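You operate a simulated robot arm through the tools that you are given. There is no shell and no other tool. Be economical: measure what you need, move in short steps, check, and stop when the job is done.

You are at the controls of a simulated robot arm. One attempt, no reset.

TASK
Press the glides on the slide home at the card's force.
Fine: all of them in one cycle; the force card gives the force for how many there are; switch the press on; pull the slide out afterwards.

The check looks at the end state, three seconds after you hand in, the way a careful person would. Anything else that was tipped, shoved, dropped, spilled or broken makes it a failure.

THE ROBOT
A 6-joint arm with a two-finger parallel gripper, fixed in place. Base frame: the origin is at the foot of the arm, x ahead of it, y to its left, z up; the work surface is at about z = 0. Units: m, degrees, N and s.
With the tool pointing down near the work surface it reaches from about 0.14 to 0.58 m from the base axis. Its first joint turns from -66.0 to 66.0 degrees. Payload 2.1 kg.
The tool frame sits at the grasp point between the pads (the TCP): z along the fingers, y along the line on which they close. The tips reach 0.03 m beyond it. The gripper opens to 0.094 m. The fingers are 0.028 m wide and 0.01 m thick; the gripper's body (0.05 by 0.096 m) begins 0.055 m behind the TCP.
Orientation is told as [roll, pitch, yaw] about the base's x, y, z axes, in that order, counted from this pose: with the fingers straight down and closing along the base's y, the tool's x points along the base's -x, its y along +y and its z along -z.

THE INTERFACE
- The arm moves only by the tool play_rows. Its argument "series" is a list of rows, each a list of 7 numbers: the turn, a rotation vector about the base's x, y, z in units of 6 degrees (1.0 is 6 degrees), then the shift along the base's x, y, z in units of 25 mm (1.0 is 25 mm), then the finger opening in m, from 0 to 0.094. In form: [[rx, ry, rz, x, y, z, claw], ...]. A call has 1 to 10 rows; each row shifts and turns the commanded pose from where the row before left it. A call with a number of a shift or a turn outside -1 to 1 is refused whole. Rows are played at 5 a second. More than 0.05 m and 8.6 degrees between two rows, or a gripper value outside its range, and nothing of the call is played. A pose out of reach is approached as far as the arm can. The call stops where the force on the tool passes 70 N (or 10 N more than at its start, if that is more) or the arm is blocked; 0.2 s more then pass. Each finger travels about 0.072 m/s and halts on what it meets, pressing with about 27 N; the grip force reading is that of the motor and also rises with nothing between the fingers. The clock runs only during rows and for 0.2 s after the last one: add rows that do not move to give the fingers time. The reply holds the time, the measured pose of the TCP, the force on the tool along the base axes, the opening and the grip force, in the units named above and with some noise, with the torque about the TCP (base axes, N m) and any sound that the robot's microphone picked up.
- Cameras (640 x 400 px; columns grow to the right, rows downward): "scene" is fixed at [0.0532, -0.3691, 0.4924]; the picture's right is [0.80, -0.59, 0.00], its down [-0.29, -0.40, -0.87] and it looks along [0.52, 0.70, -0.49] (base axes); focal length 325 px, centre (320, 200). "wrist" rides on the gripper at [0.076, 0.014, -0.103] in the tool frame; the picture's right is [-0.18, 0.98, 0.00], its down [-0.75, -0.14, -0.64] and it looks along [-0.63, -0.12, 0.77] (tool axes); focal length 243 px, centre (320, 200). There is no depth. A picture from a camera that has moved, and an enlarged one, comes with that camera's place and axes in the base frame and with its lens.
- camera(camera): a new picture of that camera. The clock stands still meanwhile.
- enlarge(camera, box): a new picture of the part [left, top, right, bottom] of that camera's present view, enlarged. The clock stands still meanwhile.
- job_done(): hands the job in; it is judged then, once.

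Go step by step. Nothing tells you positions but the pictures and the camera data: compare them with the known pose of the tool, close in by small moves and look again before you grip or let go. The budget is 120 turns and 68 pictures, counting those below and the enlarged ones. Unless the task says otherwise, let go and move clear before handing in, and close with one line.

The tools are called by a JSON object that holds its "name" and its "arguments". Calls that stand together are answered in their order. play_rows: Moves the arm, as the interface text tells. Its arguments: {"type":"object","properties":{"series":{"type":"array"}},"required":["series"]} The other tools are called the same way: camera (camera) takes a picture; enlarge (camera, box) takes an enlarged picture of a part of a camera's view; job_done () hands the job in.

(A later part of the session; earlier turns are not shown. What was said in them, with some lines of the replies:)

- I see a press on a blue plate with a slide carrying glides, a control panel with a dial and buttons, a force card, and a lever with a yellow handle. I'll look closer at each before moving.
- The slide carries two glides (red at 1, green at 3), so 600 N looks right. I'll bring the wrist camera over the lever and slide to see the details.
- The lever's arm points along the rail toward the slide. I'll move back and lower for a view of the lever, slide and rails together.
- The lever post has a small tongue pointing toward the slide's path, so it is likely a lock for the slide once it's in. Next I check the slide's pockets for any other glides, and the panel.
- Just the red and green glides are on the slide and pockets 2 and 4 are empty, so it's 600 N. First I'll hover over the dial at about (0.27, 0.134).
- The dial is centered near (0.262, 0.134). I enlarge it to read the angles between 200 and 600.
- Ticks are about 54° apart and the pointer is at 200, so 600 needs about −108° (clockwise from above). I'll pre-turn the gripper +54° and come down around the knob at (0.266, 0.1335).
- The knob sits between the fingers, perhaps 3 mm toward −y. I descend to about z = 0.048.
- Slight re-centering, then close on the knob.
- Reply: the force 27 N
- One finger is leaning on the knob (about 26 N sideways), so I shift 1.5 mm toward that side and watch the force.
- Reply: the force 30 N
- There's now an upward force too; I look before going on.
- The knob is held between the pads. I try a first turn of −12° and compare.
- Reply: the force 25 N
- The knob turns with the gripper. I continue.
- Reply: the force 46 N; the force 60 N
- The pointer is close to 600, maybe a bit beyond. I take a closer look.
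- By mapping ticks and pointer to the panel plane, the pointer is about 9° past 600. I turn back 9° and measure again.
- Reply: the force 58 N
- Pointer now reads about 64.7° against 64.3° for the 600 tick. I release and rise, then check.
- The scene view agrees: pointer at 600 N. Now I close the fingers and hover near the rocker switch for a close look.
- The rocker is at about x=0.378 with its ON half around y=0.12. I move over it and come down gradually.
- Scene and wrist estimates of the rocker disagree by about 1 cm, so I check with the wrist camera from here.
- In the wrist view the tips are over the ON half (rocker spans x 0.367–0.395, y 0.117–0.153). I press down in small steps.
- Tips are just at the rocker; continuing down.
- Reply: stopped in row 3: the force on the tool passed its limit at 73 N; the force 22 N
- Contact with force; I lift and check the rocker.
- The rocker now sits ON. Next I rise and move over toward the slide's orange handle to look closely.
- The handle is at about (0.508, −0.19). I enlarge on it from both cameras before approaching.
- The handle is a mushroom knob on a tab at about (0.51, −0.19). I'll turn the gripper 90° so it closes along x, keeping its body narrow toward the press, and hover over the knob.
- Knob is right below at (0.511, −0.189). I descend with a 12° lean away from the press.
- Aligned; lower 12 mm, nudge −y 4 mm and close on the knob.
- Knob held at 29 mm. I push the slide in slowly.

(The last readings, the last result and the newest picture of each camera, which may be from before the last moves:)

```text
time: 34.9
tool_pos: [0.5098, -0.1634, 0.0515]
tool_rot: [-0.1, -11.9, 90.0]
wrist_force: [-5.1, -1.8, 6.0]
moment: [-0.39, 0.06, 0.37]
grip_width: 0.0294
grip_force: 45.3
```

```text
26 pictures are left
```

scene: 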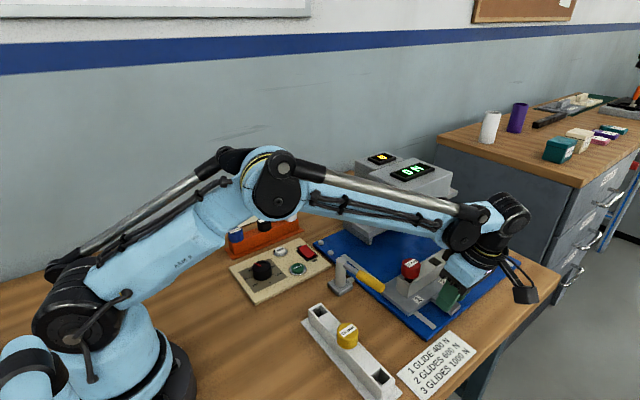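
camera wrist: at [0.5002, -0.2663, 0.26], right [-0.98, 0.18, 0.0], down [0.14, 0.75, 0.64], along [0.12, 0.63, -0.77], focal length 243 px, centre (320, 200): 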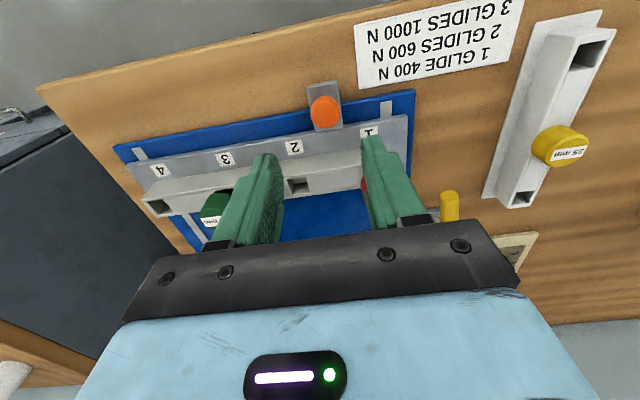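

The slide moves easily; the press displays are lit ("0 N" and "0"). I keep pushing.

{"name": "play_rows", "arguments": {"series": [[0, 0, 0, 0, 0.4, 0, 0.02], [0, 0, 0, 0, 0.4, 0, 0.02], [0, 0, 0, 0, 0.4, 0, 0.02], [0, 0, 0, 0, 0.4, 0, 0.02], [0, 0, 0, 0, 0.4, 0, 0.02], [0, 0, 0, 0, 0.4, 0, 0.02], [0, 0, 0, 0, 0.4, 0, 0.02], [0, 0, 0, 0, 0, 0, 0.02]]}}

{"name": "enlarge", "arguments": {"camera": "scene", "box": [320, 140, 480, 320]}}

{"name": "camera", "arguments": {"camera": "wrist"}}

```text
time: 36.7
tool_pos: [0.5096, -0.0936, 0.0509]
tool_rot: [0.0, -12.0, 89.9]
wrist_force: [-1.8, -0.9, 27.8]
moment: [-0.4, 0.05, 0.1]
grip_width: 0.0295
grip_force: 44.9
```

```text
2.22 times, centred on (400, 230) of scene
camera zoom: at [0.0531, -0.3691, 0.4924], right [0.8, -0.59, 0.0], down [-0.29, -0.4, -0.87], along [0.52, 0.7, -0.49], focal length 723 px, centre (142, 133)
```

zoom: 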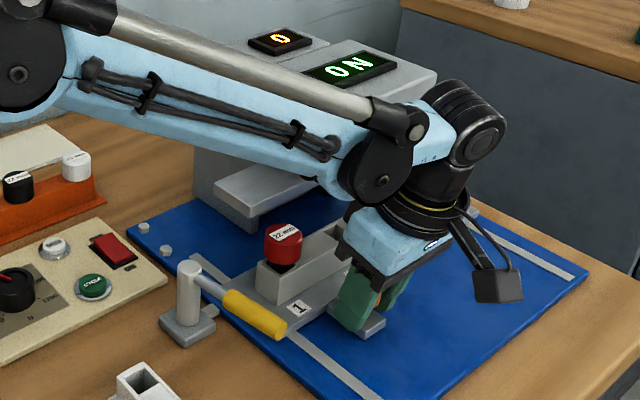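

```text
24 pictures are left
camera wrist: at [0.4957, -0.1895, 0.1353], right [-0.98, 0.18, 0.04], down [0.14, 0.6, 0.79], along [0.12, 0.78, -0.62], focal length 243 px, centre (320, 200)
```

wrist: 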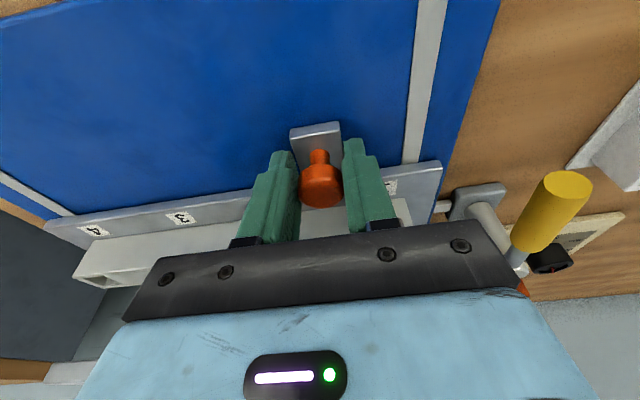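

The slide is heading under the press. I continue in smaller steps, with a slight lift to relieve the vertical force.

{"name": "play_rows", "arguments": {"series": [[0, 0, 0, 0, 0.2, 0.06, 0.02], [0, 0, 0, 0, 0.3, 0, 0.02], [0, 0, 0, 0, 0.3, 0, 0.02], [0, 0, 0, 0, 0, 0, 0.02]]}}

{"name": "play_rows", "arguments": {"series": [[0, 0, 0, 0, 0.2, 0.0, 0.02], [0, 0, 0, 0, 0.2, 0, 0.02], [0, 0, 0, 0, 0.2, 0, 0.02], [0, 0, 0, 0, 0, 0, 0.02]]}}

{"name": "enlarge", "arguments": {"camera": "scene", "box": [320, 140, 480, 320]}}

```text
time: 37.7
tool_pos: [0.5094, -0.073, 0.0519]
tool_rot: [-0.2, -11.9, 90.0]
wrist_force: [14.3, -1.3, -28.9]
moment: [-0.07, -0.4, 0.25]
grip_width: 0.0297
grip_force: 45.1
```

```text
time: 38.7
tool_pos: [0.5098, -0.06, 0.0532]
tool_rot: [-0.2, -12.0, 90.1]
wrist_force: [16.7, 2.0, -13.7]
moment: [-0.77, -0.53, 0.18]
grip_width: 0.0296
grip_force: 44.9
```

```text
2.22 times, centred on (400, 230) of scene
camera zoom: at [0.0533, -0.3691, 0.4924], right [0.8, -0.59, 0.0], down [-0.29, -0.4, -0.87], along [0.52, 0.7, -0.49], focal length 723 px, centre (142, 133)
```

zoom: 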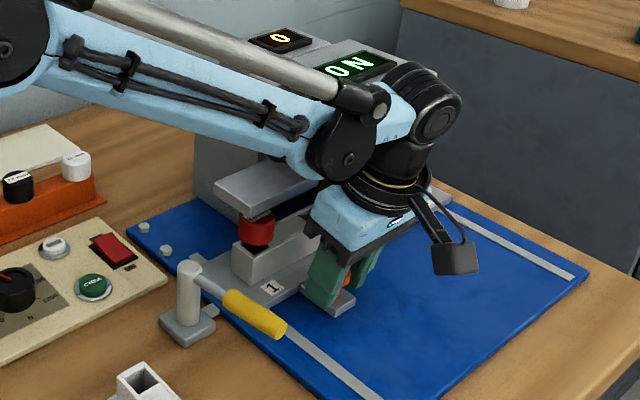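

The red glide is going under the platen. Continue until the slide stops.

{"name": "play_rows", "arguments": {"series": [[0, 0, 0, 0, 0.2, 0.0, 0.02], [0, 0, 0, 0, 0.2, 0, 0.02], [0, 0, 0, 0, 0.2, 0, 0.02], [0, 0, 0, 0, 0.2, 0, 0.02], [0, 0, 0, 0, 0, 0, 0.02]]}}

{"name": "enlarge", "arguments": {"camera": "scene", "box": [320, 140, 480, 320]}}

```text
time: 39.6
tool_pos: [0.5102, -0.0535, 0.0534]
tool_rot: [-0.5, -11.5, 88.9]
wrist_force: [-0.1, -6.3, 2.5]
moment: [1.02, -0.31, 0.27]
grip_width: 0.0295
grip_force: 44.9
stopped in row 4: the force on the tool passed its limit at 76 N (the readings are from after the stop); the commanded pose is now the measured one
```

```text
2.22 times, centred on (400, 230) of scene
camera zoom: at [0.0532, -0.3691, 0.4924], right [0.8, -0.59, 0.0], down [-0.29, -0.4, -0.87], along [0.52, 0.7, -0.49], focal length 723 px, centre (142, 133)
```

zoom: 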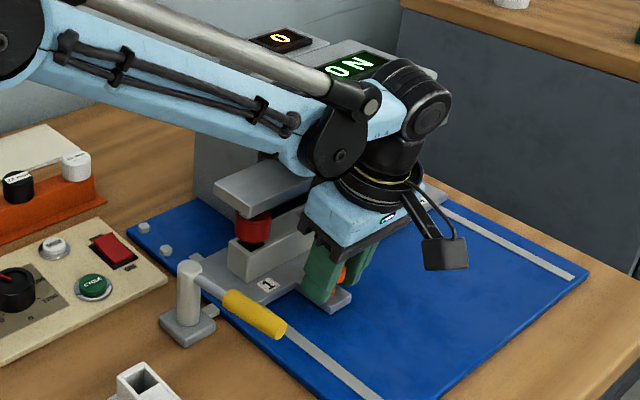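

Blocked after 0.140 m of travel, plausibly the end stop. I release, back away and check the slide's seating.

{"name": "play_rows", "arguments": {"series": [[0, 0, 0, 0, 0, 0, 0.05], [0, 0, 0, 0, 0, 0, 0.05], [0, 0, 0, 0, -0.2, 0.8, 0.05], [0, 0, 0, 0, -0.4, 0.8, 0.05], [0, 0, 0, 0, -1, 0.8, 0.05], [0, 0, 0, 0, -1, 0.8, 0.05], [0, 0, 0, 0, -1, 0.5, 0.05], [0, 0, 0, -0.5, -1, 0, 0.05], [0, 0, 0, -1, -1, 0, 0.05]]}}

{"name": "camera", "arguments": {"camera": "wrist"}}

{"name": "enlarge", "arguments": {"camera": "scene", "box": [320, 200, 480, 300]}}

```text
time: 41.6
tool_pos: [0.4703, -0.1953, 0.1431]
tool_rot: [-0.5, -11.5, 89.1]
wrist_force: [0.0, -0.8, 0.1]
moment: [0.01, -0.05, 0.01]
grip_width: 0.0502
grip_force: 0.0
```

```text
21 pictures are left
camera wrist: at [0.4547, -0.2908, 0.2288], right [-0.98, 0.2, 0.03], down [0.15, 0.61, 0.78], along [0.14, 0.77, -0.62], focal length 243 px, centre (320, 200)
```

wrist: 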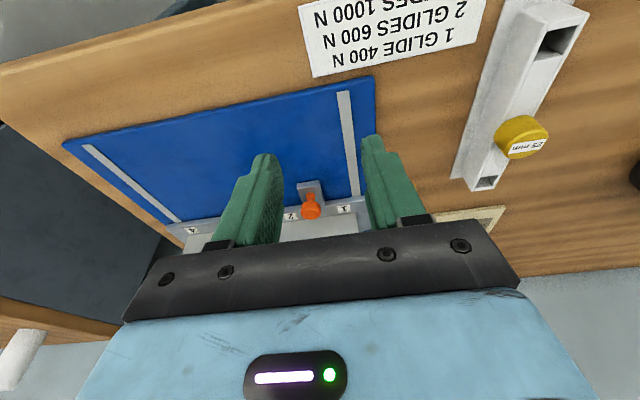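

```text
4.00 times, centred on (400, 250) of scene
camera zoom: at [0.0533, -0.3691, 0.4924], right [0.8, -0.59, 0.0], down [-0.29, -0.4, -0.87], along [0.52, 0.7, -0.49], focal length 1301 px, centre (0, 0)
```

zoom: 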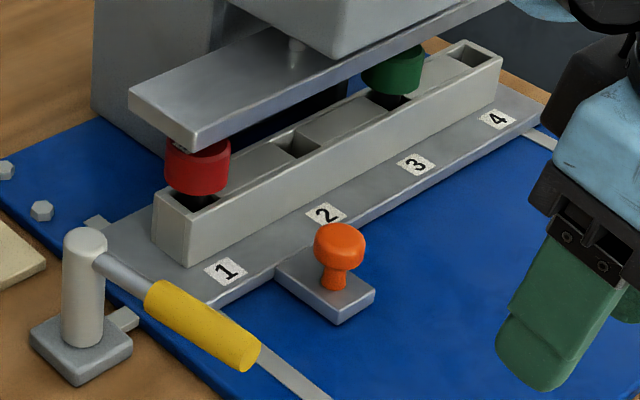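

The slide is in with both glides under the platen. The lever's tongue sits beside the slide's left edge, so it looks like a slide lock; I move back for a close view of it.

{"name": "play_rows", "arguments": {"series": [[-0.96, 0, 0, -1, 0, 0.2, 0.094], [-0.96, 0, 0, -1, 0, 0.2, 0.094], [0, 0, -1, -1, 0.4, 0, 0.094], [0, 0, -1, -1, 0.4, 0, 0.094], [0, 0, -1, -0.7, 0.4, 0, 0.094], [0, 0, -1, -0.7, 0.4, 0, 0.094], [0, 0, -1, -0.3, 0.4, 0, 0.094], [0, 0, -1, -0.3, 0.4, 0, 0.094], [0, 0, -1, -0.3, 0.4, 0, 0.094], [0, 0, -1, -0.2, 0.4, 0, 0.094]]}}

{"name": "play_rows", "arguments": {"series": [[0, 0, -1, 0, 0.5, 0, 0.094], [0, 0, -1, 0, 0.6, 0, 0.094], [0, 0, -1, 0, 0.7, 0, 0.094], [0, 0, -1, 0, 0.7, 0, 0.094], [0, 0, -1, 0, 0.7, 0, 0.094], [0, 0, -1, 0, 0.7, 0, 0.094], [0, 0, -0.85, 0, 0.7, 0, 0.094], [0, 0, 0, 0, 0, 0, 0.094]]}}

{"name": "camera", "arguments": {"camera": "wrist"}}

```text
time: 43.8
tool_pos: [0.3076, -0.114, 0.1551]
tool_rot: [-0.7, 0.0, 40.9]
wrist_force: [-0.4, -0.3, 0.0]
moment: [0.0, -0.01, 0.01]
grip_width: 0.094
grip_force: 0.0
```

```text
time: 45.6
tool_pos: [0.3073, 0.0028, 0.1534]
tool_rot: [-0.6, 0.0, 0.0]
wrist_force: [-0.3, 0.7, -0.3]
moment: [-0.02, 0.04, 0.02]
grip_width: 0.0941
grip_force: 0.1
```

```text
19 pictures are left
camera wrist: at [0.231, 0.0179, 0.2566], right [0.19, 0.98, -0.01], down [0.75, -0.14, 0.64], along [0.63, -0.13, -0.77], focal length 243 px, centre (320, 200)
```

wrist: 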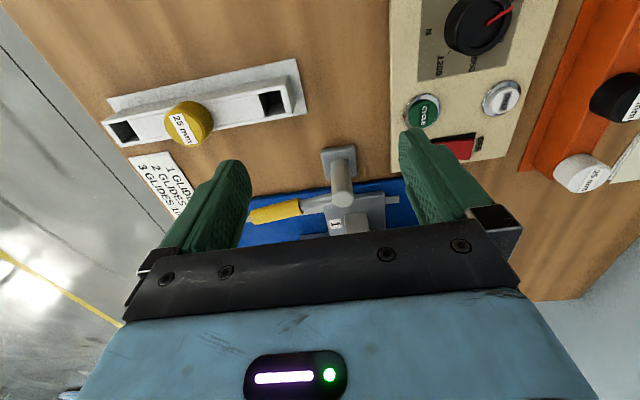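

{"name": "enlarge", "arguments": {"camera": "wrist", "box": [240, 140, 400, 240]}}

```text
4.00 times, centred on (320, 190) of wrist
camera zoom: at [0.231, 0.0179, 0.2566], right [0.19, 0.98, -0.01], down [0.75, -0.14, 0.64], along [0.63, -0.13, -0.77], focal length 970 px, centre (320, 240)
```

zoom: 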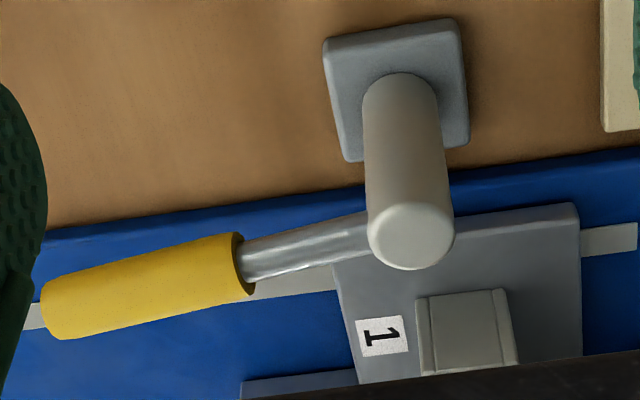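

The lever's post is at (0.378, 0.011) with its handle running to (0.399, −0.09) at z≈0.067. I'll place closed fingers on its +x side and nudge it toward −x to learn how it moves.

{"name": "play_rows", "arguments": {"series": [[0, 0, 0, 0.94, -0.62, 0.2, 0.0], [0, 0, 0, 0.94, -0.62, 0, 0.0], [0, 0, 0, 0.94, -0.62, 0, 0.0], [0, 0, 0, 0.94, -0.62, 0, 0.0], [0, 0, 0, 0.96, -0.62, 0, 0.0], [0, 0, 0, 0, 0, -0.8, 0.0], [0, 0, 0, 0, 0, -0.8, 0.0], [0, 0, 0, 0, 0, -0.8, 0.0], [0, 0, 0, 0, 0, -0.7, 0.0]]}}

{"name": "enlarge", "arguments": {"camera": "scene", "box": [320, 220, 448, 300]}}

```text
time: 47.6
tool_pos: [0.4269, -0.0748, 0.0833]
tool_rot: [-0.7, 0.0, 0.0]
wrist_force: [-0.1, -0.8, 0.3]
moment: [-0.02, -0.01, -0.04]
grip_width: 0.0
grip_force: 27.5
```

```text
5.00 times, centred on (384, 260) of scene
camera zoom: at [0.0532, -0.3691, 0.4924], right [0.8, -0.59, 0.0], down [-0.29, -0.4, -0.87], along [0.52, 0.7, -0.49], focal length 1626 px, centre (0, -100)
```

zoom: 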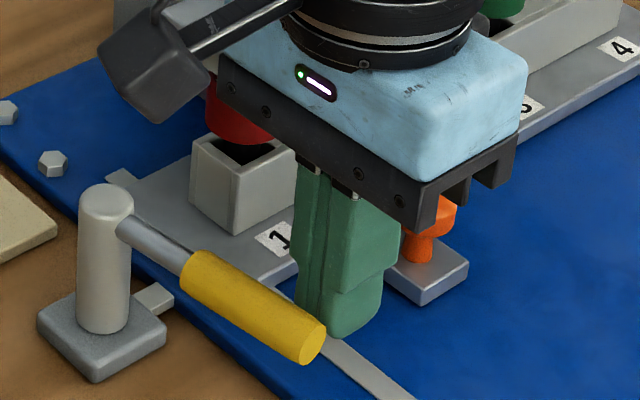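

Fingers are beside the handle. A gentle push toward −x.

{"name": "play_rows", "arguments": {"series": [[0, 0, 0, -0.3, 0, -0.1, 0.0], [0, 0, 0, -0.3, 0, 0, 0.0], [0, 0, 0, -0.2, 0, 0, 0.0], [0, 0, 0, -0.2, 0, 0, 0.0], [0, 0, 0, 0, 0, 0, 0.0]]}}

{"name": "enlarge", "arguments": {"camera": "scene", "box": [320, 220, 448, 300]}}

```text
time: 48.8
tool_pos: [0.4024, -0.0752, 0.08]
tool_rot: [-0.7, 0.0, 0.0]
wrist_force: [0.5, 0.7, 0.7]
moment: [0.01, -0.01, -0.02]
grip_width: 0.0
grip_force: 27.7
```

```text
5.00 times, centred on (384, 260) of scene
camera zoom: at [0.0532, -0.3691, 0.4924], right [0.8, -0.59, 0.0], down [-0.29, -0.4, -0.87], along [0.52, 0.7, -0.49], focal length 1626 px, centre (0, -100)
```

zoom: 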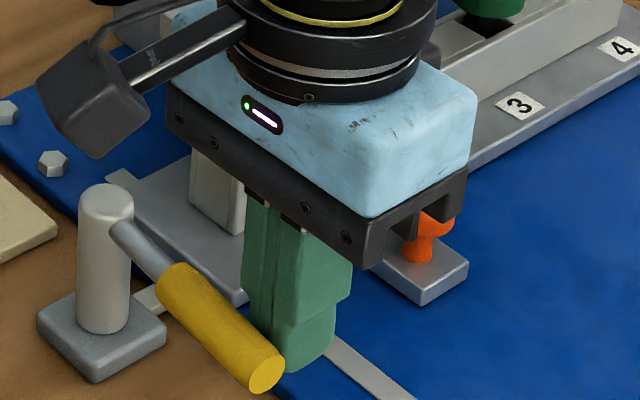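

The lever swings freely toward −x. I swing it on about 40° and then see whether the tongue has moved.

{"name": "play_rows", "arguments": {"series": [[0, 0, 0, -0.36, 0.05, 0, 0.0], [0, 0, 0, -0.36, 0.07, 0, 0.0], [0, 0, 0, -0.36, 0.09, 0, 0.0], [0, 0, 0, -0.36, 0.1, 0, 0.0], [0, 0, 0, -0.36, 0.1, 0, 0.0], [0, 0, 0, -0.36, 0.12, 0, 0.0], [0, 0, 0, 0, 0, 0, 0.0]]}}

{"name": "enlarge", "arguments": {"camera": "scene", "box": [300, 220, 428, 300]}}

```text
time: 50.2
tool_pos: [0.3614, -0.0641, 0.0821]
tool_rot: [-1.3, -2.1, -0.2]
wrist_force: [16.0, -9.5, -0.3]
moment: [-0.14, -0.28, -0.02]
grip_width: 0.0002
grip_force: 26.6
stopped in row 7: the force on the tool passed its limit at 75 N (the readings are from after the stop); the commanded pose is now the measured one
```

```text
5.00 times, centred on (364, 260) of scene
camera zoom: at [0.0532, -0.3691, 0.4924], right [0.8, -0.59, 0.0], down [-0.29, -0.4, -0.87], along [0.52, 0.7, -0.49], focal length 1626 px, centre (100, -100)
```

zoom: 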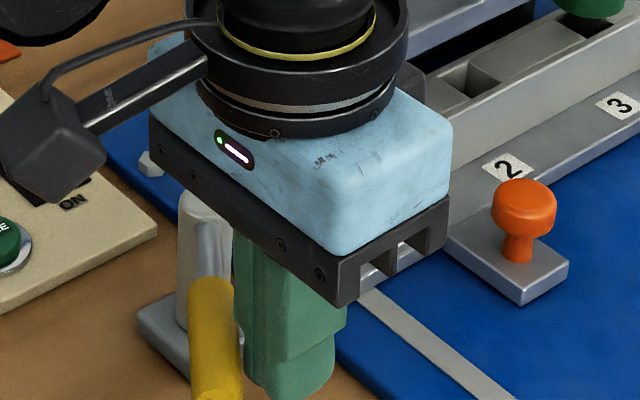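

It reached a stop after about 40° of swing. I lift away and look at the tongue.

{"name": "play_rows", "arguments": {"series": [[0, 0, 0, 0.2, -0.1, 0, 0.0], [0, 0, 0, 0.1, 0, 0.9, 0.0], [0, 0, 0, 0, 0, 0.9, 0.0], [0, 0, 0, 0, 0, 0.9, 0.0], [0, 0, 0, -1, 0, 0, 0.0], [0, 0, 0, -1, 0.5, 0, 0.0], [0, 0, 0, -0.7, 0.5, 0, 0.0]]}}

{"name": "enlarge", "arguments": {"camera": "scene", "box": [310, 220, 438, 300]}}

```text
time: 51.8
tool_pos: [0.297, -0.0393, 0.1498]
tool_rot: [-1.2, -1.9, -0.2]
wrist_force: [0.8, -0.7, 0.1]
moment: [-0.02, 0.0, -0.01]
grip_width: 0.0
grip_force: 27.0
```

```text
5.00 times, centred on (374, 260) of scene
camera zoom: at [0.0532, -0.3691, 0.4924], right [0.8, -0.59, 0.0], down [-0.29, -0.4, -0.87], along [0.52, 0.7, -0.49], focal length 1626 px, centre (50, -100)
```

zoom: 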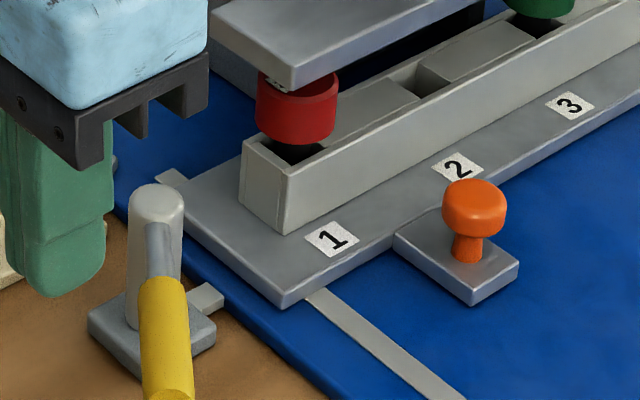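

The tongue itself didn't move, but the lever now rests at its other stop. To learn whether the slide is now locked, I'll take the knob again and try a gentle pull; first I go back to the knob's front side with the 90° turn.

{"name": "play_rows", "arguments": {"series": [[0.2, 0.3, 1, 0, -1, 0.2, 0.05], [0, 0, 1, 0, -1, 0, 0.05], [0, 0, 1, 0, -1, 0, 0.05], [0, 0, 1, 0, -1, 0, 0.05], [0, 0, 1, 0.9, -1, 0, 0.05], [0, 0, 1, 0.9, -1, 0, 0.05], [0, 0, 1, 1, 0, 0, 0.05], [0, 0, 1, 1, 0, 0, 0.05], [0, 0, 1, 1, 0, 0, 0.05], [0, 0, 1, 1, 0, 0, 0.05]]}}

{"name": "play_rows", "arguments": {"series": [[0, 0, 1, 1, 0, 0, 0.05], [0, 0, 1, 1, 0, 0, 0.05], [0, 0, 1, 0.7, 0, 0, 0.05], [0, 0, 1, 0, 0, 0, 0.05], [0, 0, 1, 0, 0, 0, 0.05], [1, 0, 0, 0, 0, 0, 0.05], [1, 0, 0, 0, 0, 0, 0.05], [0, 0, 0, 0, 0, 0, 0.05]]}}

```text
time: 54.0
tool_pos: [0.4409, -0.1905, 0.1579]
tool_rot: [0.1, 0.1, 60.0]
wrist_force: [0.9, 0.0, -0.1]
moment: [0.02, -0.02, -0.01]
grip_width: 0.05
grip_force: 0.0
```

```text
time: 55.8
tool_pos: [0.5112, -0.1913, 0.155]
tool_rot: [0.2, -12.1, 89.9]
wrist_force: [-0.3, -0.8, -0.2]
moment: [0.0, 0.0, 0.01]
grip_width: 0.05
grip_force: 0.1
```

{"name": "play_rows", "arguments": {"series": [[0, 0, 0, 0, 1, -0.4, 0.05], [0, 0, 0, 0, 1, -0.4, 0.05], [0, 0, 0, 0, 1, -0.4, 0.05], [0, 0, 0, 0, 1, -0.4, 0.05], [0, 0, 0, 0, 0.5, -0.7, 0.05], [0, 0, 0, 0, 0.4, -0.7, 0.05], [0, 0, 0, 0, 0.3, -0.7, 0.05], [0, 0, 0, 0, 0.27, -0.35, 0.05], [0, 0, 0, 0, 0, 0, 0.05]]}}

{"name": "play_rows", "arguments": {"series": [[0, 0, 0, 0, 0, 0, 0.036], [0, 0, 0, 0, 0, 0, 0.022], [0, 0, 0, 0, 0, 0, 0.02], [0, 0, 0, 0, 0, 0, 0.02]]}}

{"name": "enlarge", "arguments": {"camera": "scene", "box": [310, 220, 470, 320]}}

```text
time: 57.8
tool_pos: [0.5113, -0.0541, 0.0515]
tool_rot: [0.2, -12.1, 89.8]
wrist_force: [0.5, -0.5, 1.0]
moment: [0.03, -0.01, 0.02]
grip_width: 0.0497
grip_force: 0.1
```

```text
time: 58.8
tool_pos: [0.5109, -0.0543, 0.0526]
tool_rot: [0.4, -12.1, 89.8]
wrist_force: [-16.5, 0.8, -3.3]
moment: [-0.07, 0.39, 0.21]
grip_width: 0.0298
grip_force: 45.3
```

```text
4.00 times, centred on (390, 270) of scene
camera zoom: at [0.0532, -0.3691, 0.4924], right [0.8, -0.59, 0.0], down [-0.29, -0.4, -0.87], along [0.52, 0.7, -0.49], focal length 1301 px, centre (40, -80)
```

zoom: 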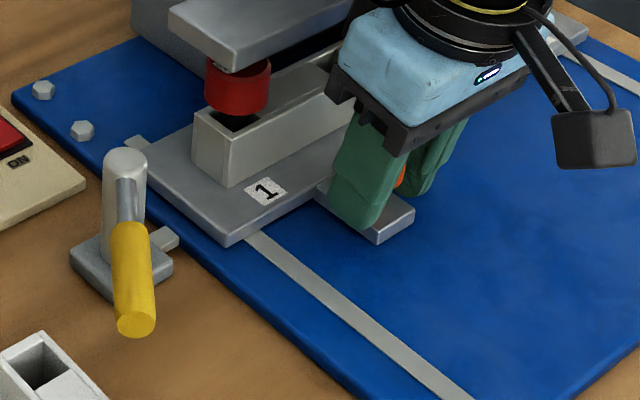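

Gripped again. A gentle pull of a few millimetres while watching the force.

{"name": "play_rows", "arguments": {"series": [[0, 0, 0, 0, -0.15, 0, 0.02], [0, 0, 0, 0, -0.15, 0, 0.02], [0, 0, 0, 0, 0, 0, 0.02]]}}

```text
time: 59.6
tool_pos: [0.5099, -0.0634, 0.053]
tool_rot: [0.2, -12.1, 89.8]
wrist_force: [-13.7, 1.8, -21.0]
moment: [0.64, 0.38, 0.28]
grip_width: 0.0296
grip_force: 44.9
```

The slide isn't locked in this lever position. I push it home again and release, then try the lever the other way (toward the slide).

{"name": "play_rows", "arguments": {"series": [[0, 0, 0, 0, 0.15, 0, 0.02], [0, 0, 0, 0, 0.15, 0, 0.02], [0, 0, 0, 0, 0.1, 0, 0.02], [0, 0, 0, 0, 0.1, 0, 0.02], [0, 0, 0, 0, 0, 0, 0.02]]}}

{"name": "play_rows", "arguments": {"series": [[0, 0, 0, 0, 0, 0, 0.05], [0, 0, 0, 0, 0, 0, 0.05], [0, 0, 0, 0, -0.2, 0.8, 0.05], [0, 0, 0, 0, -0.4, 0.8, 0.05], [0, 0, 0, 0, -1, 0.8, 0.05], [0, 0, 0, 0, -1, 0.8, 0.05], [0, 0, 0, 0, -1, 0.5, 0.05], [0, 0, 0, -0.5, -1, 0, 0.05], [0, 0, 0, -1, -1, 0, 0.05]]}}

```text
time: 60.8
tool_pos: [0.5109, -0.0536, 0.0529]
tool_rot: [0.3, -11.5, 89.6]
wrist_force: [-15.3, -23.9, -11.2]
moment: [-0.37, 0.42, 0.23]
grip_width: 0.0293
grip_force: 45.2
```

```text
time: 62.8
tool_pos: [0.4715, -0.1918, 0.1465]
tool_rot: [0.1, -11.9, 89.9]
wrist_force: [0.8, -0.5, 0.7]
moment: [-0.02, 0.0, -0.01]
grip_width: 0.0499
grip_force: 0.1
```

Slide seated at the same stop. Now I straddle the lever handle from above (yaw 90°) at about (0.334, −0.047).

{"name": "play_rows", "arguments": {"series": [[-1, 0, 0, -0.9, 0, 0.15, 0.065], [-1, 0, 0, -0.9, 0.6, 0, 0.065], [0, 0, 0, -0.9, 0.8, 0, 0.065], [0, 0, 0, -0.9, 0.9, 0, 0.065], [0, 0, 0, -0.9, 0.9, 0, 0.065], [0, 0, 0, -0.6, 0.9, 0, 0.065], [0, 0, 0, -0.4, 0.9, 0, 0.065], [0, 0, 0, 0, 0.8, 0, 0.065], [0, 0, 0, 0, 0, 0, 0.065]]}}

{"name": "camera", "arguments": {"camera": "wrist"}}

```text
time: 64.8
tool_pos: [0.3344, -0.0444, 0.1491]
tool_rot: [0.2, 0.0, 89.8]
wrist_force: [0.4, 0.4, -0.4]
moment: [-0.02, 0.0, 0.05]
grip_width: 0.0649
grip_force: 0.0
```

```text
12 pictures are left
camera wrist: at [0.3206, -0.1211, 0.2509], right [-0.98, 0.19, 0.0], down [0.15, 0.75, 0.64], along [0.12, 0.63, -0.77], focal length 243 px, centre (320, 200)
```

wrist: 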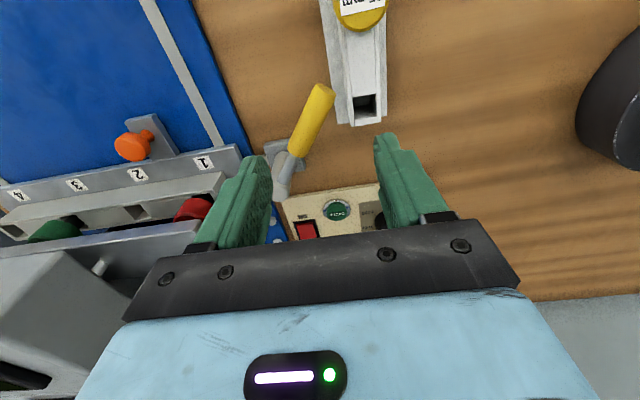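

Handle spans (0.358, −0.026) to (0.330, −0.067). I shift 11 mm in +x, narrow to 0.056 and descend to straddle it.

{"name": "play_rows", "arguments": {"series": [[0, 0, 0, 0.45, 0, 0, 0.056], [0, 0, 0, 0, 0, -0.7, 0.056], [0, 0, 0, 0, 0, -0.7, 0.056], [0, 0, 0, 0, 0, -0.7, 0.056], [0, 0, 0, 0, 0, -0.4, 0.056], [0, 0, 0, 0, 0, 0, 0.056]]}}

```text
time: 66.2
tool_pos: [0.3477, -0.045, 0.0865]
tool_rot: [0.2, 0.1, 89.8]
wrist_force: [-0.4, -0.3, -0.4]
moment: [0.02, 0.0, -0.01]
grip_width: 0.0561
grip_force: 0.0
```

Clear around the handle. I swing it back toward +x.

{"name": "play_rows", "arguments": {"series": [[0, 0, 0, 0.4, -0.1, 0, 0.056], [0, 0, 0, 0.4, -0.1, 0, 0.056], [0, 0, 0, 0.4, -0.1, 0, 0.056], [0, 0, 0, 0.4, -0.1, 0, 0.056], [0, 0, 0, 0.4, 0, 0, 0.056], [0, 0, 0, 0.3, 0, 0, 0.056], [0, 0, 0, 0, 0, 0, 0.056]]}}

{"name": "play_rows", "arguments": {"series": [[0, 0, 0, 0.3, 0.05, 0, 0.056], [0, 0, 0, 0.2, 0.05, 0, 0.056], [0, 0, 0, 0, 0, 0, 0.056]]}}

{"name": "enlarge", "arguments": {"camera": "scene", "box": [310, 220, 438, 300]}}

```text
time: 67.8
tool_pos: [0.4044, -0.0545, 0.0876]
tool_rot: [0.2, 0.1, 89.8]
wrist_force: [0.1, -0.2, 1.5]
moment: [-0.03, -0.04, 0.0]
grip_width: 0.0558
grip_force: 0.1
```

```text
time: 68.6
tool_pos: [0.417, -0.0531, 0.0867]
tool_rot: [0.4, 0.0, 89.7]
wrist_force: [-19.1, -6.3, -1.4]
moment: [-0.18, 0.41, 0.36]
grip_width: 0.067
grip_force: 9.7
```

```text
5.00 times, centred on (374, 260) of scene
camera zoom: at [0.0532, -0.3691, 0.4924], right [0.8, -0.59, 0.0], down [-0.29, -0.4, -0.87], along [0.52, 0.7, -0.49], focal length 1626 px, centre (50, -100)
```

zoom: 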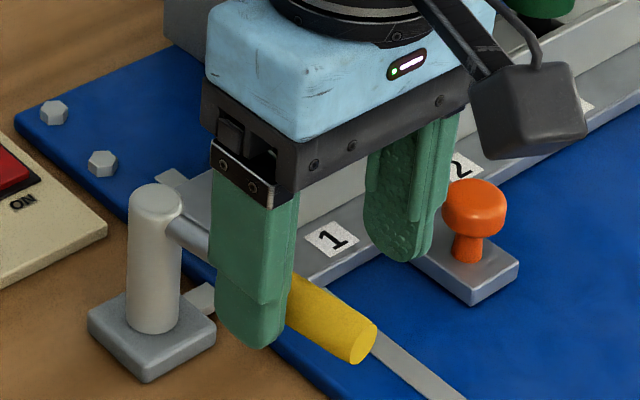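

The lever's original position is its other stop, so I leave it there as found. Next I go to the CYCLE button at about (0.331, 0.1025).

{"name": "play_rows", "arguments": {"series": [[0, 0, 0, -0.4, 0, 0, 0.056], [0, 0, 0, 0, 0, 0.9, 0.056], [0, 0, 0, 0, 0, 0.9, 0.056], [0, 0, 0, 0, 0, 0.9, 0.03], [0, 0, 0, -0.5, 1, 0, 0.0], [0, 0, 0, -0.5, 1, 0, 0.0], [0, 0, 0, -0.5, 1, 0, 0.0], [0, 0, 0, -0.5, 1, 0, 0.0], [0, 0, 0, -0.5, 1, 0, 0.0], [0, 0, 0, -0.5, 1, 0, 0.0]]}}

{"name": "play_rows", "arguments": {"series": [[0, 0, 0, 0, 0.22, -0.7, 0.0], [0, 0, 0, 0, 0, -0.7, 0.0], [0, 0, 0, 0, 0, -0.7, 0.0], [0, 0, 0, 0, 0, -0.5, 0.0], [0, 0, 0, 0, 0, 0, 0.0]]}}

{"name": "enlarge", "arguments": {"camera": "scene", "box": [240, 200, 352, 290]}}

```text
time: 70.8
tool_pos: [0.3331, 0.0996, 0.1521]
tool_rot: [0.1, 0.0, 89.8]
wrist_force: [-0.2, -1.0, 0.0]
moment: [-0.01, 0.01, -0.05]
grip_width: 0.0
grip_force: 27.4
```

```text
time: 72.0
tool_pos: [0.3315, 0.1043, 0.0885]
tool_rot: [0.1, 0.1, 89.9]
wrist_force: [-0.7, -0.4, 0.7]
moment: [0.0, 0.0, 0.02]
grip_width: 0.0002
grip_force: 26.8
```

```text
4.44 times, centred on (296, 245) of scene
camera zoom: at [0.0532, -0.3691, 0.4924], right [0.8, -0.59, 0.0], down [-0.29, -0.4, -0.87], along [0.52, 0.7, -0.49], focal length 1445 px, centre (427, 0)
```

zoom: 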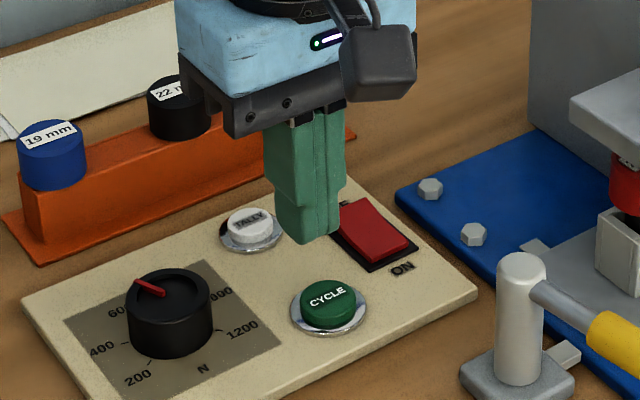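

Comparing with how the rocker looked when aligned, the tips are over the button within a few millimetres. I press down gradually.

{"name": "play_rows", "arguments": {"series": [[0, 0, 0, 0.04, -0.1, -0.5, 0.0], [0, 0, 0, 0, 0, -0.3, 0.0], [0, 0, 0, 0, 0, -0.15, 0.0], [0, 0, 0, 0, 0, -0.1, 0.0], [0, 0, 0, 0, 0, 0, 0.0]]}}

```text
time: 73.2
tool_pos: [0.3321, 0.1012, 0.064]
tool_rot: [0.2, 0.0, 89.9]
wrist_force: [0.7, 0.6, 0.1]
moment: [0.0, -0.02, 0.02]
grip_width: 0.0
grip_force: 26.9
```

{"name": "play_rows", "arguments": {"series": [[0, 0, 0, 0, 0, -0.1, 0.0], [0, 0, 0, 0, 0, -0.1, 0.0], [0, 0, 0, 0, 0, -0.1, 0.0], [0, 0, 0, 0, 0, -0.1, 0.0], [0, 0, 0, 0, 0, 0, 0.0]]}}

```text
time: 74.4
tool_pos: [0.3331, 0.1013, 0.0536]
tool_rot: [0.2, 0.1, 89.8]
wrist_force: [0.5, -0.4, 0.5]
moment: [0.0, -0.01, -0.04]
grip_width: 0.0
grip_force: 27.3
```

{"name": "play_rows", "arguments": {"series": [[0, 0, 0, 0, 0, -0.06, 0.0], [0, 0, 0, 0, 0, -0.06, 0.0], [0, 0, 0, 0, 0, -0.06, 0.0], [0, 0, 0, 0, 0, 0, 0.0]]}}

```text
time: 75.4
tool_pos: [0.3322, 0.0986, 0.0479]
tool_rot: [0.2, 0.0, 89.8]
wrist_force: [0.1, 0.1, 0.5]
moment: [0.0, -0.01, 0.01]
grip_width: 0.0
grip_force: 27.0
```

{"name": "enlarge", "arguments": {"camera": "scene", "box": [240, 140, 440, 290]}}

```text
2.67 times, centred on (340, 215) of scene
camera zoom: at [0.0532, -0.3691, 0.4924], right [0.8, -0.59, 0.0], down [-0.29, -0.4, -0.87], along [0.52, 0.7, -0.49], focal length 867 px, centre (267, 160)
```

zoom: 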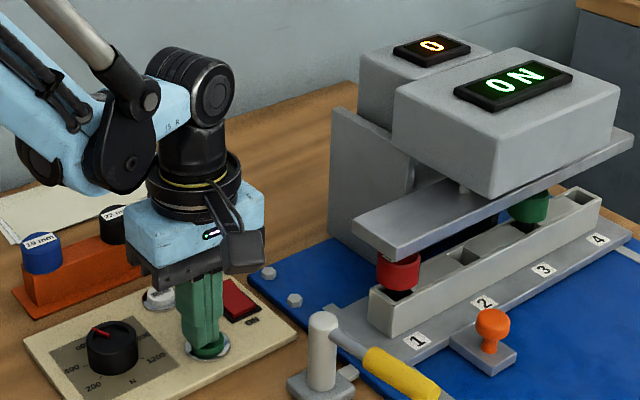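

The tips are right at the green button. Pressing on.

{"name": "play_rows", "arguments": {"series": [[0, 0, 0, 0, 0, -0.08, 0.0], [0, 0, 0, 0, 0, -0.08, 0.0], [0, 0, 0, 0, 0, 0, 0.0], [0, 0, 0, 0, 0, 0, 0.0]]}}

```text
time: 76.4
tool_pos: [0.3335, 0.1, 0.0439]
tool_rot: [0.2, -0.1, 89.8]
wrist_force: [-1.9, 0.2, 3.3]
moment: [0.02, -0.03, 0.0]
grip_width: 0.0001
grip_force: 27.1
heard: click
```

A click. I lift a little, wait, and look at the press.

{"name": "play_rows", "arguments": {"series": [[0, 0, 0, 0, 0, 0.4, 0.0], [0, 0, 0, 0, 0, 0.6, 0.0], [0, 0, 0, 0, 0, 0.6, 0.0], [0, 0, 0, 0, 0, 0, 0.0]]}}

{"name": "enlarge", "arguments": {"camera": "scene", "box": [300, 140, 460, 290]}}

```text
time: 77.4
tool_pos: [0.3318, 0.0999, 0.0863]
tool_rot: [0.1, -0.1, 89.8]
wrist_force: [-0.4, -0.4, 0.4]
moment: [-0.05, 0.0, -0.02]
grip_width: 0.0001
grip_force: 27.3
```

```text
2.67 times, centred on (380, 215) of scene
camera zoom: at [0.0532, -0.3691, 0.4924], right [0.8, -0.59, 0.0], down [-0.29, -0.4, -0.87], along [0.52, 0.7, -0.49], focal length 867 px, centre (160, 160)
```

zoom: 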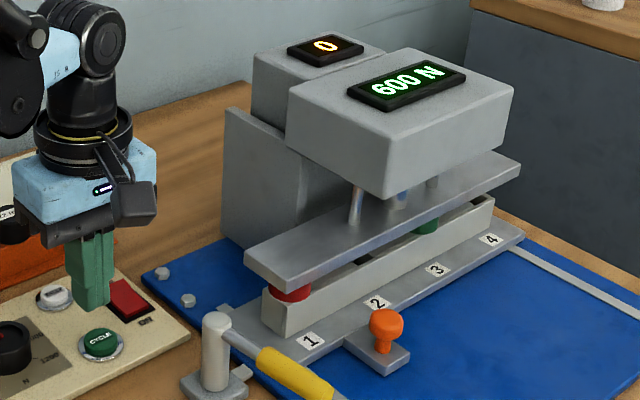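

The press is running and shows 600 N. I wait for the ram to return.

{"name": "play_rows", "arguments": {"series": [[0, 0, 0, 0, 0, 0.5, 0.0], [0, 0, 0, 0, 0, 0.5, 0.0], [0, 0, 0, 0, 0, 0.5, 0.0], [0, 0, 0, 0, 0, 0.5, 0.0], [0, 0, 0, 0, 0, 0.5, 0.0], [0, 0, 0, 0, 0, 0, 0.0], [0, 0, 0, 0, 0, 0, 0.0], [0, 0, 0, 0, 0, 0, 0.0], [0, 0, 0, 0, 0, 0, 0.0], [0, 0, 0, 0, 0, 0, 0.0]]}}

{"name": "play_rows", "arguments": {"series": [[0, 0, 0, 0, 0, 0, 0.0], [0, 0, 0, 0, 0, 0, 0.0], [0, 0, 0, 0, 0, 0, 0.0], [0, 0, 0, 0, 0, 0, 0.0], [0, 0, 0, 0, 0, 0, 0.0], [0, 0, 0, 0, 0, 0, 0.0]]}}

{"name": "enlarge", "arguments": {"camera": "scene", "box": [300, 140, 460, 290]}}

```text
time: 79.6
tool_pos: [0.3328, 0.0999, 0.1472]
tool_rot: [0.2, 0.1, 89.7]
wrist_force: [0.8, -0.7, 0.7]
moment: [0.03, 0.01, 0.02]
grip_width: 0.0
grip_force: 27.2
```

```text
time: 81.0
tool_pos: [0.3327, 0.1005, 0.1481]
tool_rot: [0.2, -0.1, 89.8]
wrist_force: [0.4, 0.1, -0.4]
moment: [0.01, 0.03, 0.01]
grip_width: 0.0001
grip_force: 27.3
```

```text
2.67 times, centred on (380, 215) of scene
camera zoom: at [0.0532, -0.3691, 0.4924], right [0.8, -0.59, 0.0], down [-0.29, -0.4, -0.87], along [0.52, 0.7, -0.49], focal length 867 px, centre (160, 160)
```

zoom: 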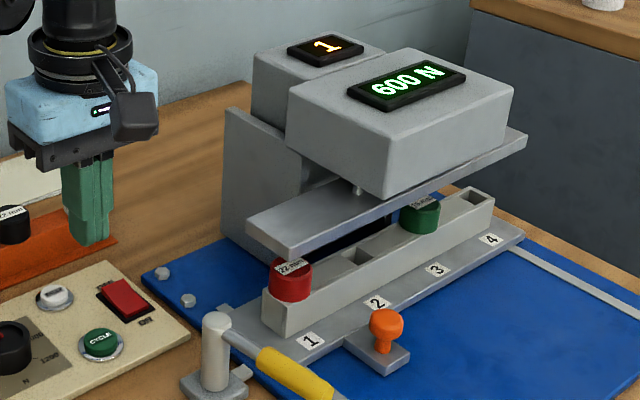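

The cycle is done: tally shows 1, 600 N, ram is up and both glides sit lower. Now I go back to the knob to pull the slide out.

{"name": "play_rows", "arguments": {"series": [[0, 0, 0, 0, -1, 0.3, 0.05], [0, 0, 0, 0, -1, 0, 0.05], [0, 0, 0, 0, -1, 0, 0.05], [0, 0, 0, 0, -1, 0, 0.05], [0, 0, 0, 0, -1, 0, 0.05], [0, 0, 0, 0, -1, 0, 0.05], [0, 0, 0, 0, -1, 0, 0.05], [0, 0, 0, 0.6, -1, 0, 0.05], [0, 0, 0, 1, -1, 0, 0.05], [0, 0, 0, 1, -1, 0, 0.05]]}}

{"name": "play_rows", "arguments": {"series": [[0, 0, 0, 1, -1, 0, 0.05], [0, 0, 0, 1, -0.65, 0, 0.05], [0, 0, 0, 1, 0, 0, 0.05], [0, 0, 0, 1, 0, 0, 0.05], [0, 0, 0, 0.54, 0, 0, 0.05], [1, 0, 0, 0, 0, 0, 0.05], [1, 0, 0, 0, 0, 0, 0.05], [0, 0, 0, 0, 0, 0, 0.05]]}}

```text
time: 83.2
tool_pos: [0.3968, -0.1508, 0.1553]
tool_rot: [0.1, 0.0, 89.9]
wrist_force: [-0.4, -0.9, 0.4]
moment: [0.03, -0.01, 0.01]
grip_width: 0.0503
grip_force: 0.0
```

```text
time: 85.0
tool_pos: [0.5107, -0.1912, 0.1529]
tool_rot: [0.2, -12.1, 89.8]
wrist_force: [0.6, -0.2, -0.2]
moment: [-0.01, -0.01, 0.01]
grip_width: 0.0498
grip_force: 0.0
```

{"name": "play_rows", "arguments": {"series": [[0, 0, 0, 0, 1, -0.4, 0.05], [0, 0, 0, 0, 1, -0.4, 0.05], [0, 0, 0, 0, 1, -0.4, 0.05], [0, 0, 0, 0, 1, -0.4, 0.05], [0, 0, 0, 0, 0.5, -0.7, 0.05], [0, 0, 0, 0, 0.4, -0.7, 0.05], [0, 0, 0, 0, 0.3, -0.7, 0.05], [0, 0, 0, 0, 0.27, -0.3, 0.05], [0, 0, 0, 0, 0, 0, 0.05]]}}

{"name": "play_rows", "arguments": {"series": [[0, 0, 0, 0, 0, 0, 0.036], [0, 0, 0, 0, 0, 0, 0.022], [0, 0, 0, 0, 0, 0, 0.02], [0, 0, 0, 0, 0, 0, 0.02], [0, 0, 0, 0, -0.2, 0, 0.02], [0, 0, 0, 0, -0.2, 0, 0.02], [0, 0, 0, 0, 0, 0, 0.02]]}}

```text
time: 87.0
tool_pos: [0.5137, -0.054, 0.054]
tool_rot: [0.1, -12.0, 89.7]
wrist_force: [0.0, 0.3, -0.3]
moment: [-0.02, 0.0, 0.02]
grip_width: 0.05
grip_force: 0.0
```

```text
time: 88.6
tool_pos: [0.5117, -0.0631, 0.0549]
tool_rot: [0.2, -12.1, 89.8]
wrist_force: [-14.9, 1.0, 6.1]
moment: [0.11, 0.24, 0.1]
grip_width: 0.0281
grip_force: 7.1
```

It moves. I keep pulling at a moderate pace and check.

{"name": "play_rows", "arguments": {"series": [[0, 0, 0, 0, -0.3, -0.04, 0.02], [0, 0, 0, 0, -0.3, 0, 0.02], [0, 0, 0, 0, -0.3, 0, 0.02], [0, 0, 0, 0, 0, 0, 0.02]]}}

{"name": "enlarge", "arguments": {"camera": "scene", "box": [320, 180, 480, 300]}}

```text
time: 89.6
tool_pos: [0.5112, -0.0862, 0.0539]
tool_rot: [0.3, -12.0, 89.8]
wrist_force: [-14.6, -0.1, 18.0]
moment: [0.0, 0.47, 0.04]
grip_width: 0.0284
grip_force: 6.9
```

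```text
3.33 times, centred on (400, 240) of scene
camera zoom: at [0.0531, -0.3691, 0.4924], right [0.8, -0.59, 0.0], down [-0.29, -0.4, -0.87], along [0.52, 0.7, -0.49], focal length 1084 px, centre (53, 67)
```

zoom: 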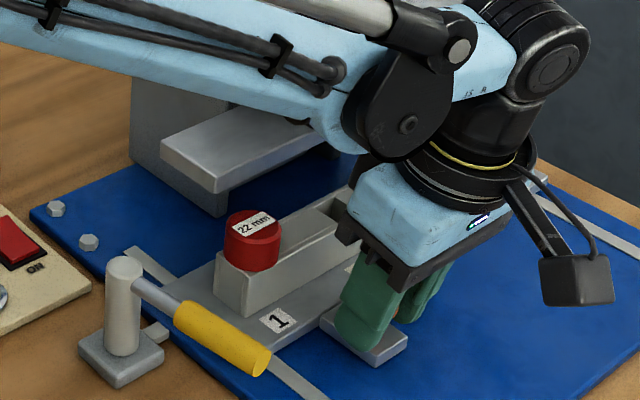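

The slide follows and the red glide is seated. I pull on to its original place.

{"name": "play_rows", "arguments": {"series": [[0, 0, 0, 0, -0.36, 0, 0.02], [0, 0, 0, 0, -0.36, 0, 0.02], [0, 0, 0, 0, -0.36, 0, 0.02], [0, 0, 0, 0, -0.36, 0, 0.02], [0, 0, 0, 0, -0.36, 0, 0.02], [0, 0, 0, 0, -0.36, 0, 0.02], [0, 0, 0, 0, -0.36, 0, 0.02], [0, 0, 0, 0, -0.36, 0, 0.02], [0, 0, 0, 0, -0.36, 0, 0.02], [0, 0, 0, 0, 0, 0, 0.02]]}}

{"name": "play_rows", "arguments": {"series": [[0, 0, 0, 0, -0.3, 0, 0.02], [0, 0, 0, 0, -0.3, 0, 0.02], [0, 0, 0, 0, -0.3, 0, 0.02], [0, 0, 0, 0, -0.1, 0, 0.02], [0, 0, 0, 0, 0, 0, 0.02]]}}

```text
time: 91.8
tool_pos: [0.5096, -0.1667, 0.0543]
tool_rot: [0.1, -12.1, 89.8]
wrist_force: [-3.7, -0.9, 41.5]
moment: [0.54, -0.1, 0.13]
grip_width: 0.0253
grip_force: 45.5
```

```text
time: 93.0
tool_pos: [0.5097, -0.1928, 0.0541]
tool_rot: [0.1, -11.9, 89.9]
wrist_force: [-11.4, -1.2, 43.6]
moment: [0.57, -0.11, -0.27]
grip_width: 0.0253
grip_force: 44.7
```

Released next: open, back up along the tool axis, and move clear for a final check.

{"name": "play_rows", "arguments": {"series": [[0, 0, 0, 0, 0, 0, 0.05], [0, 0, 0, 0, 0, 0, 0.055], [0, 0, 0, 0, -0.15, 0.6, 0.055], [0, 0, 0, 0, -0.15, 0.8, 0.055], [0, 0, 0, 0, -0.1, 1, 0.055], [0, 0, 0, 0, 0, 1, 0.055], [-1, 0, 0, -1, 0, 0.5, 0.055], [-1, 0, 0, -1, 0, 0.5, 0.055], [0, 0, 0, -1, 0, 0.5, 0.055], [0, 0, 0, -1, 0, 0, 0.055]]}}

{"name": "play_rows", "arguments": {"series": [[0, 0, 0, -1, 0.3, 0, 0.055], [0, 0, 0, -1, 0.5, 0, 0.055], [0, 0, 0, -1, 1, 0, 0.055], [0, 0, 0, -0.5, 1, 0, 0.055], [0, 0, 0, -0.5, 1, 0, 0.055], [0, 0, 0, 0, 1, 0, 0.055], [0, 0, 0, 0, 1, 0, 0.055], [0, 0, 0, 0, 1, 0, 0.055], [0, 0, 0, 0, 0, 0, 0.055]]}}

{"name": "camera", "arguments": {"camera": "scene"}}

{"name": "enlarge", "arguments": {"camera": "scene", "box": [390, 220, 518, 330]}}

```text
time: 95.2
tool_pos: [0.4119, -0.2016, 0.1756]
tool_rot: [0.3, 0.1, 89.9]
wrist_force: [0.6, 0.2, -0.5]
moment: [0.0, -0.02, -0.01]
grip_width: 0.0549
grip_force: 0.0
```

```text
time: 97.2
tool_pos: [0.3116, -0.0307, 0.1763]
tool_rot: [0.3, 0.0, 89.9]
wrist_force: [-0.5, 0.2, 0.2]
moment: [0.0, -0.02, 0.01]
grip_width: 0.0551
grip_force: 0.1
```

```text
5 pictures are left
```

scene: 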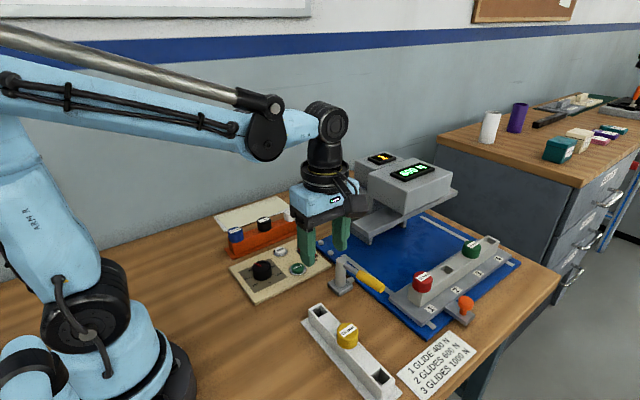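

```text
3.64 times, centred on (454, 275) of scene
camera zoom: at [0.0532, -0.3691, 0.4924], right [0.8, -0.59, 0.0], down [-0.29, -0.4, -0.87], along [0.52, 0.7, -0.49], focal length 1182 px, centre (-167, -73)
```

zoom: 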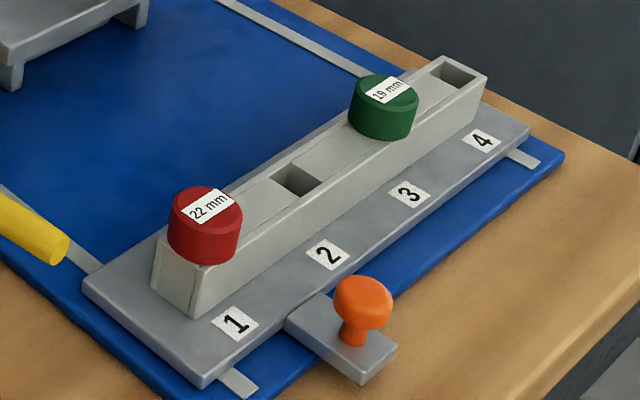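

Both glides sit flush, the slide is back out where it started, and the display shows one cycle at 600 N. Everything else is in place, so I hand in.

{"name": "job_done", "arguments": {}}

```text
The job is handed in.
```

The press ran one cycle at 600 N, the card's force for two glides. Both glides now look flush, and the slide is pulled back out to where it started. I left the press switched on. I also swung the yellow-handled lever to see if it locks the slide, and it didn't in the position I tested; I put it back as found.
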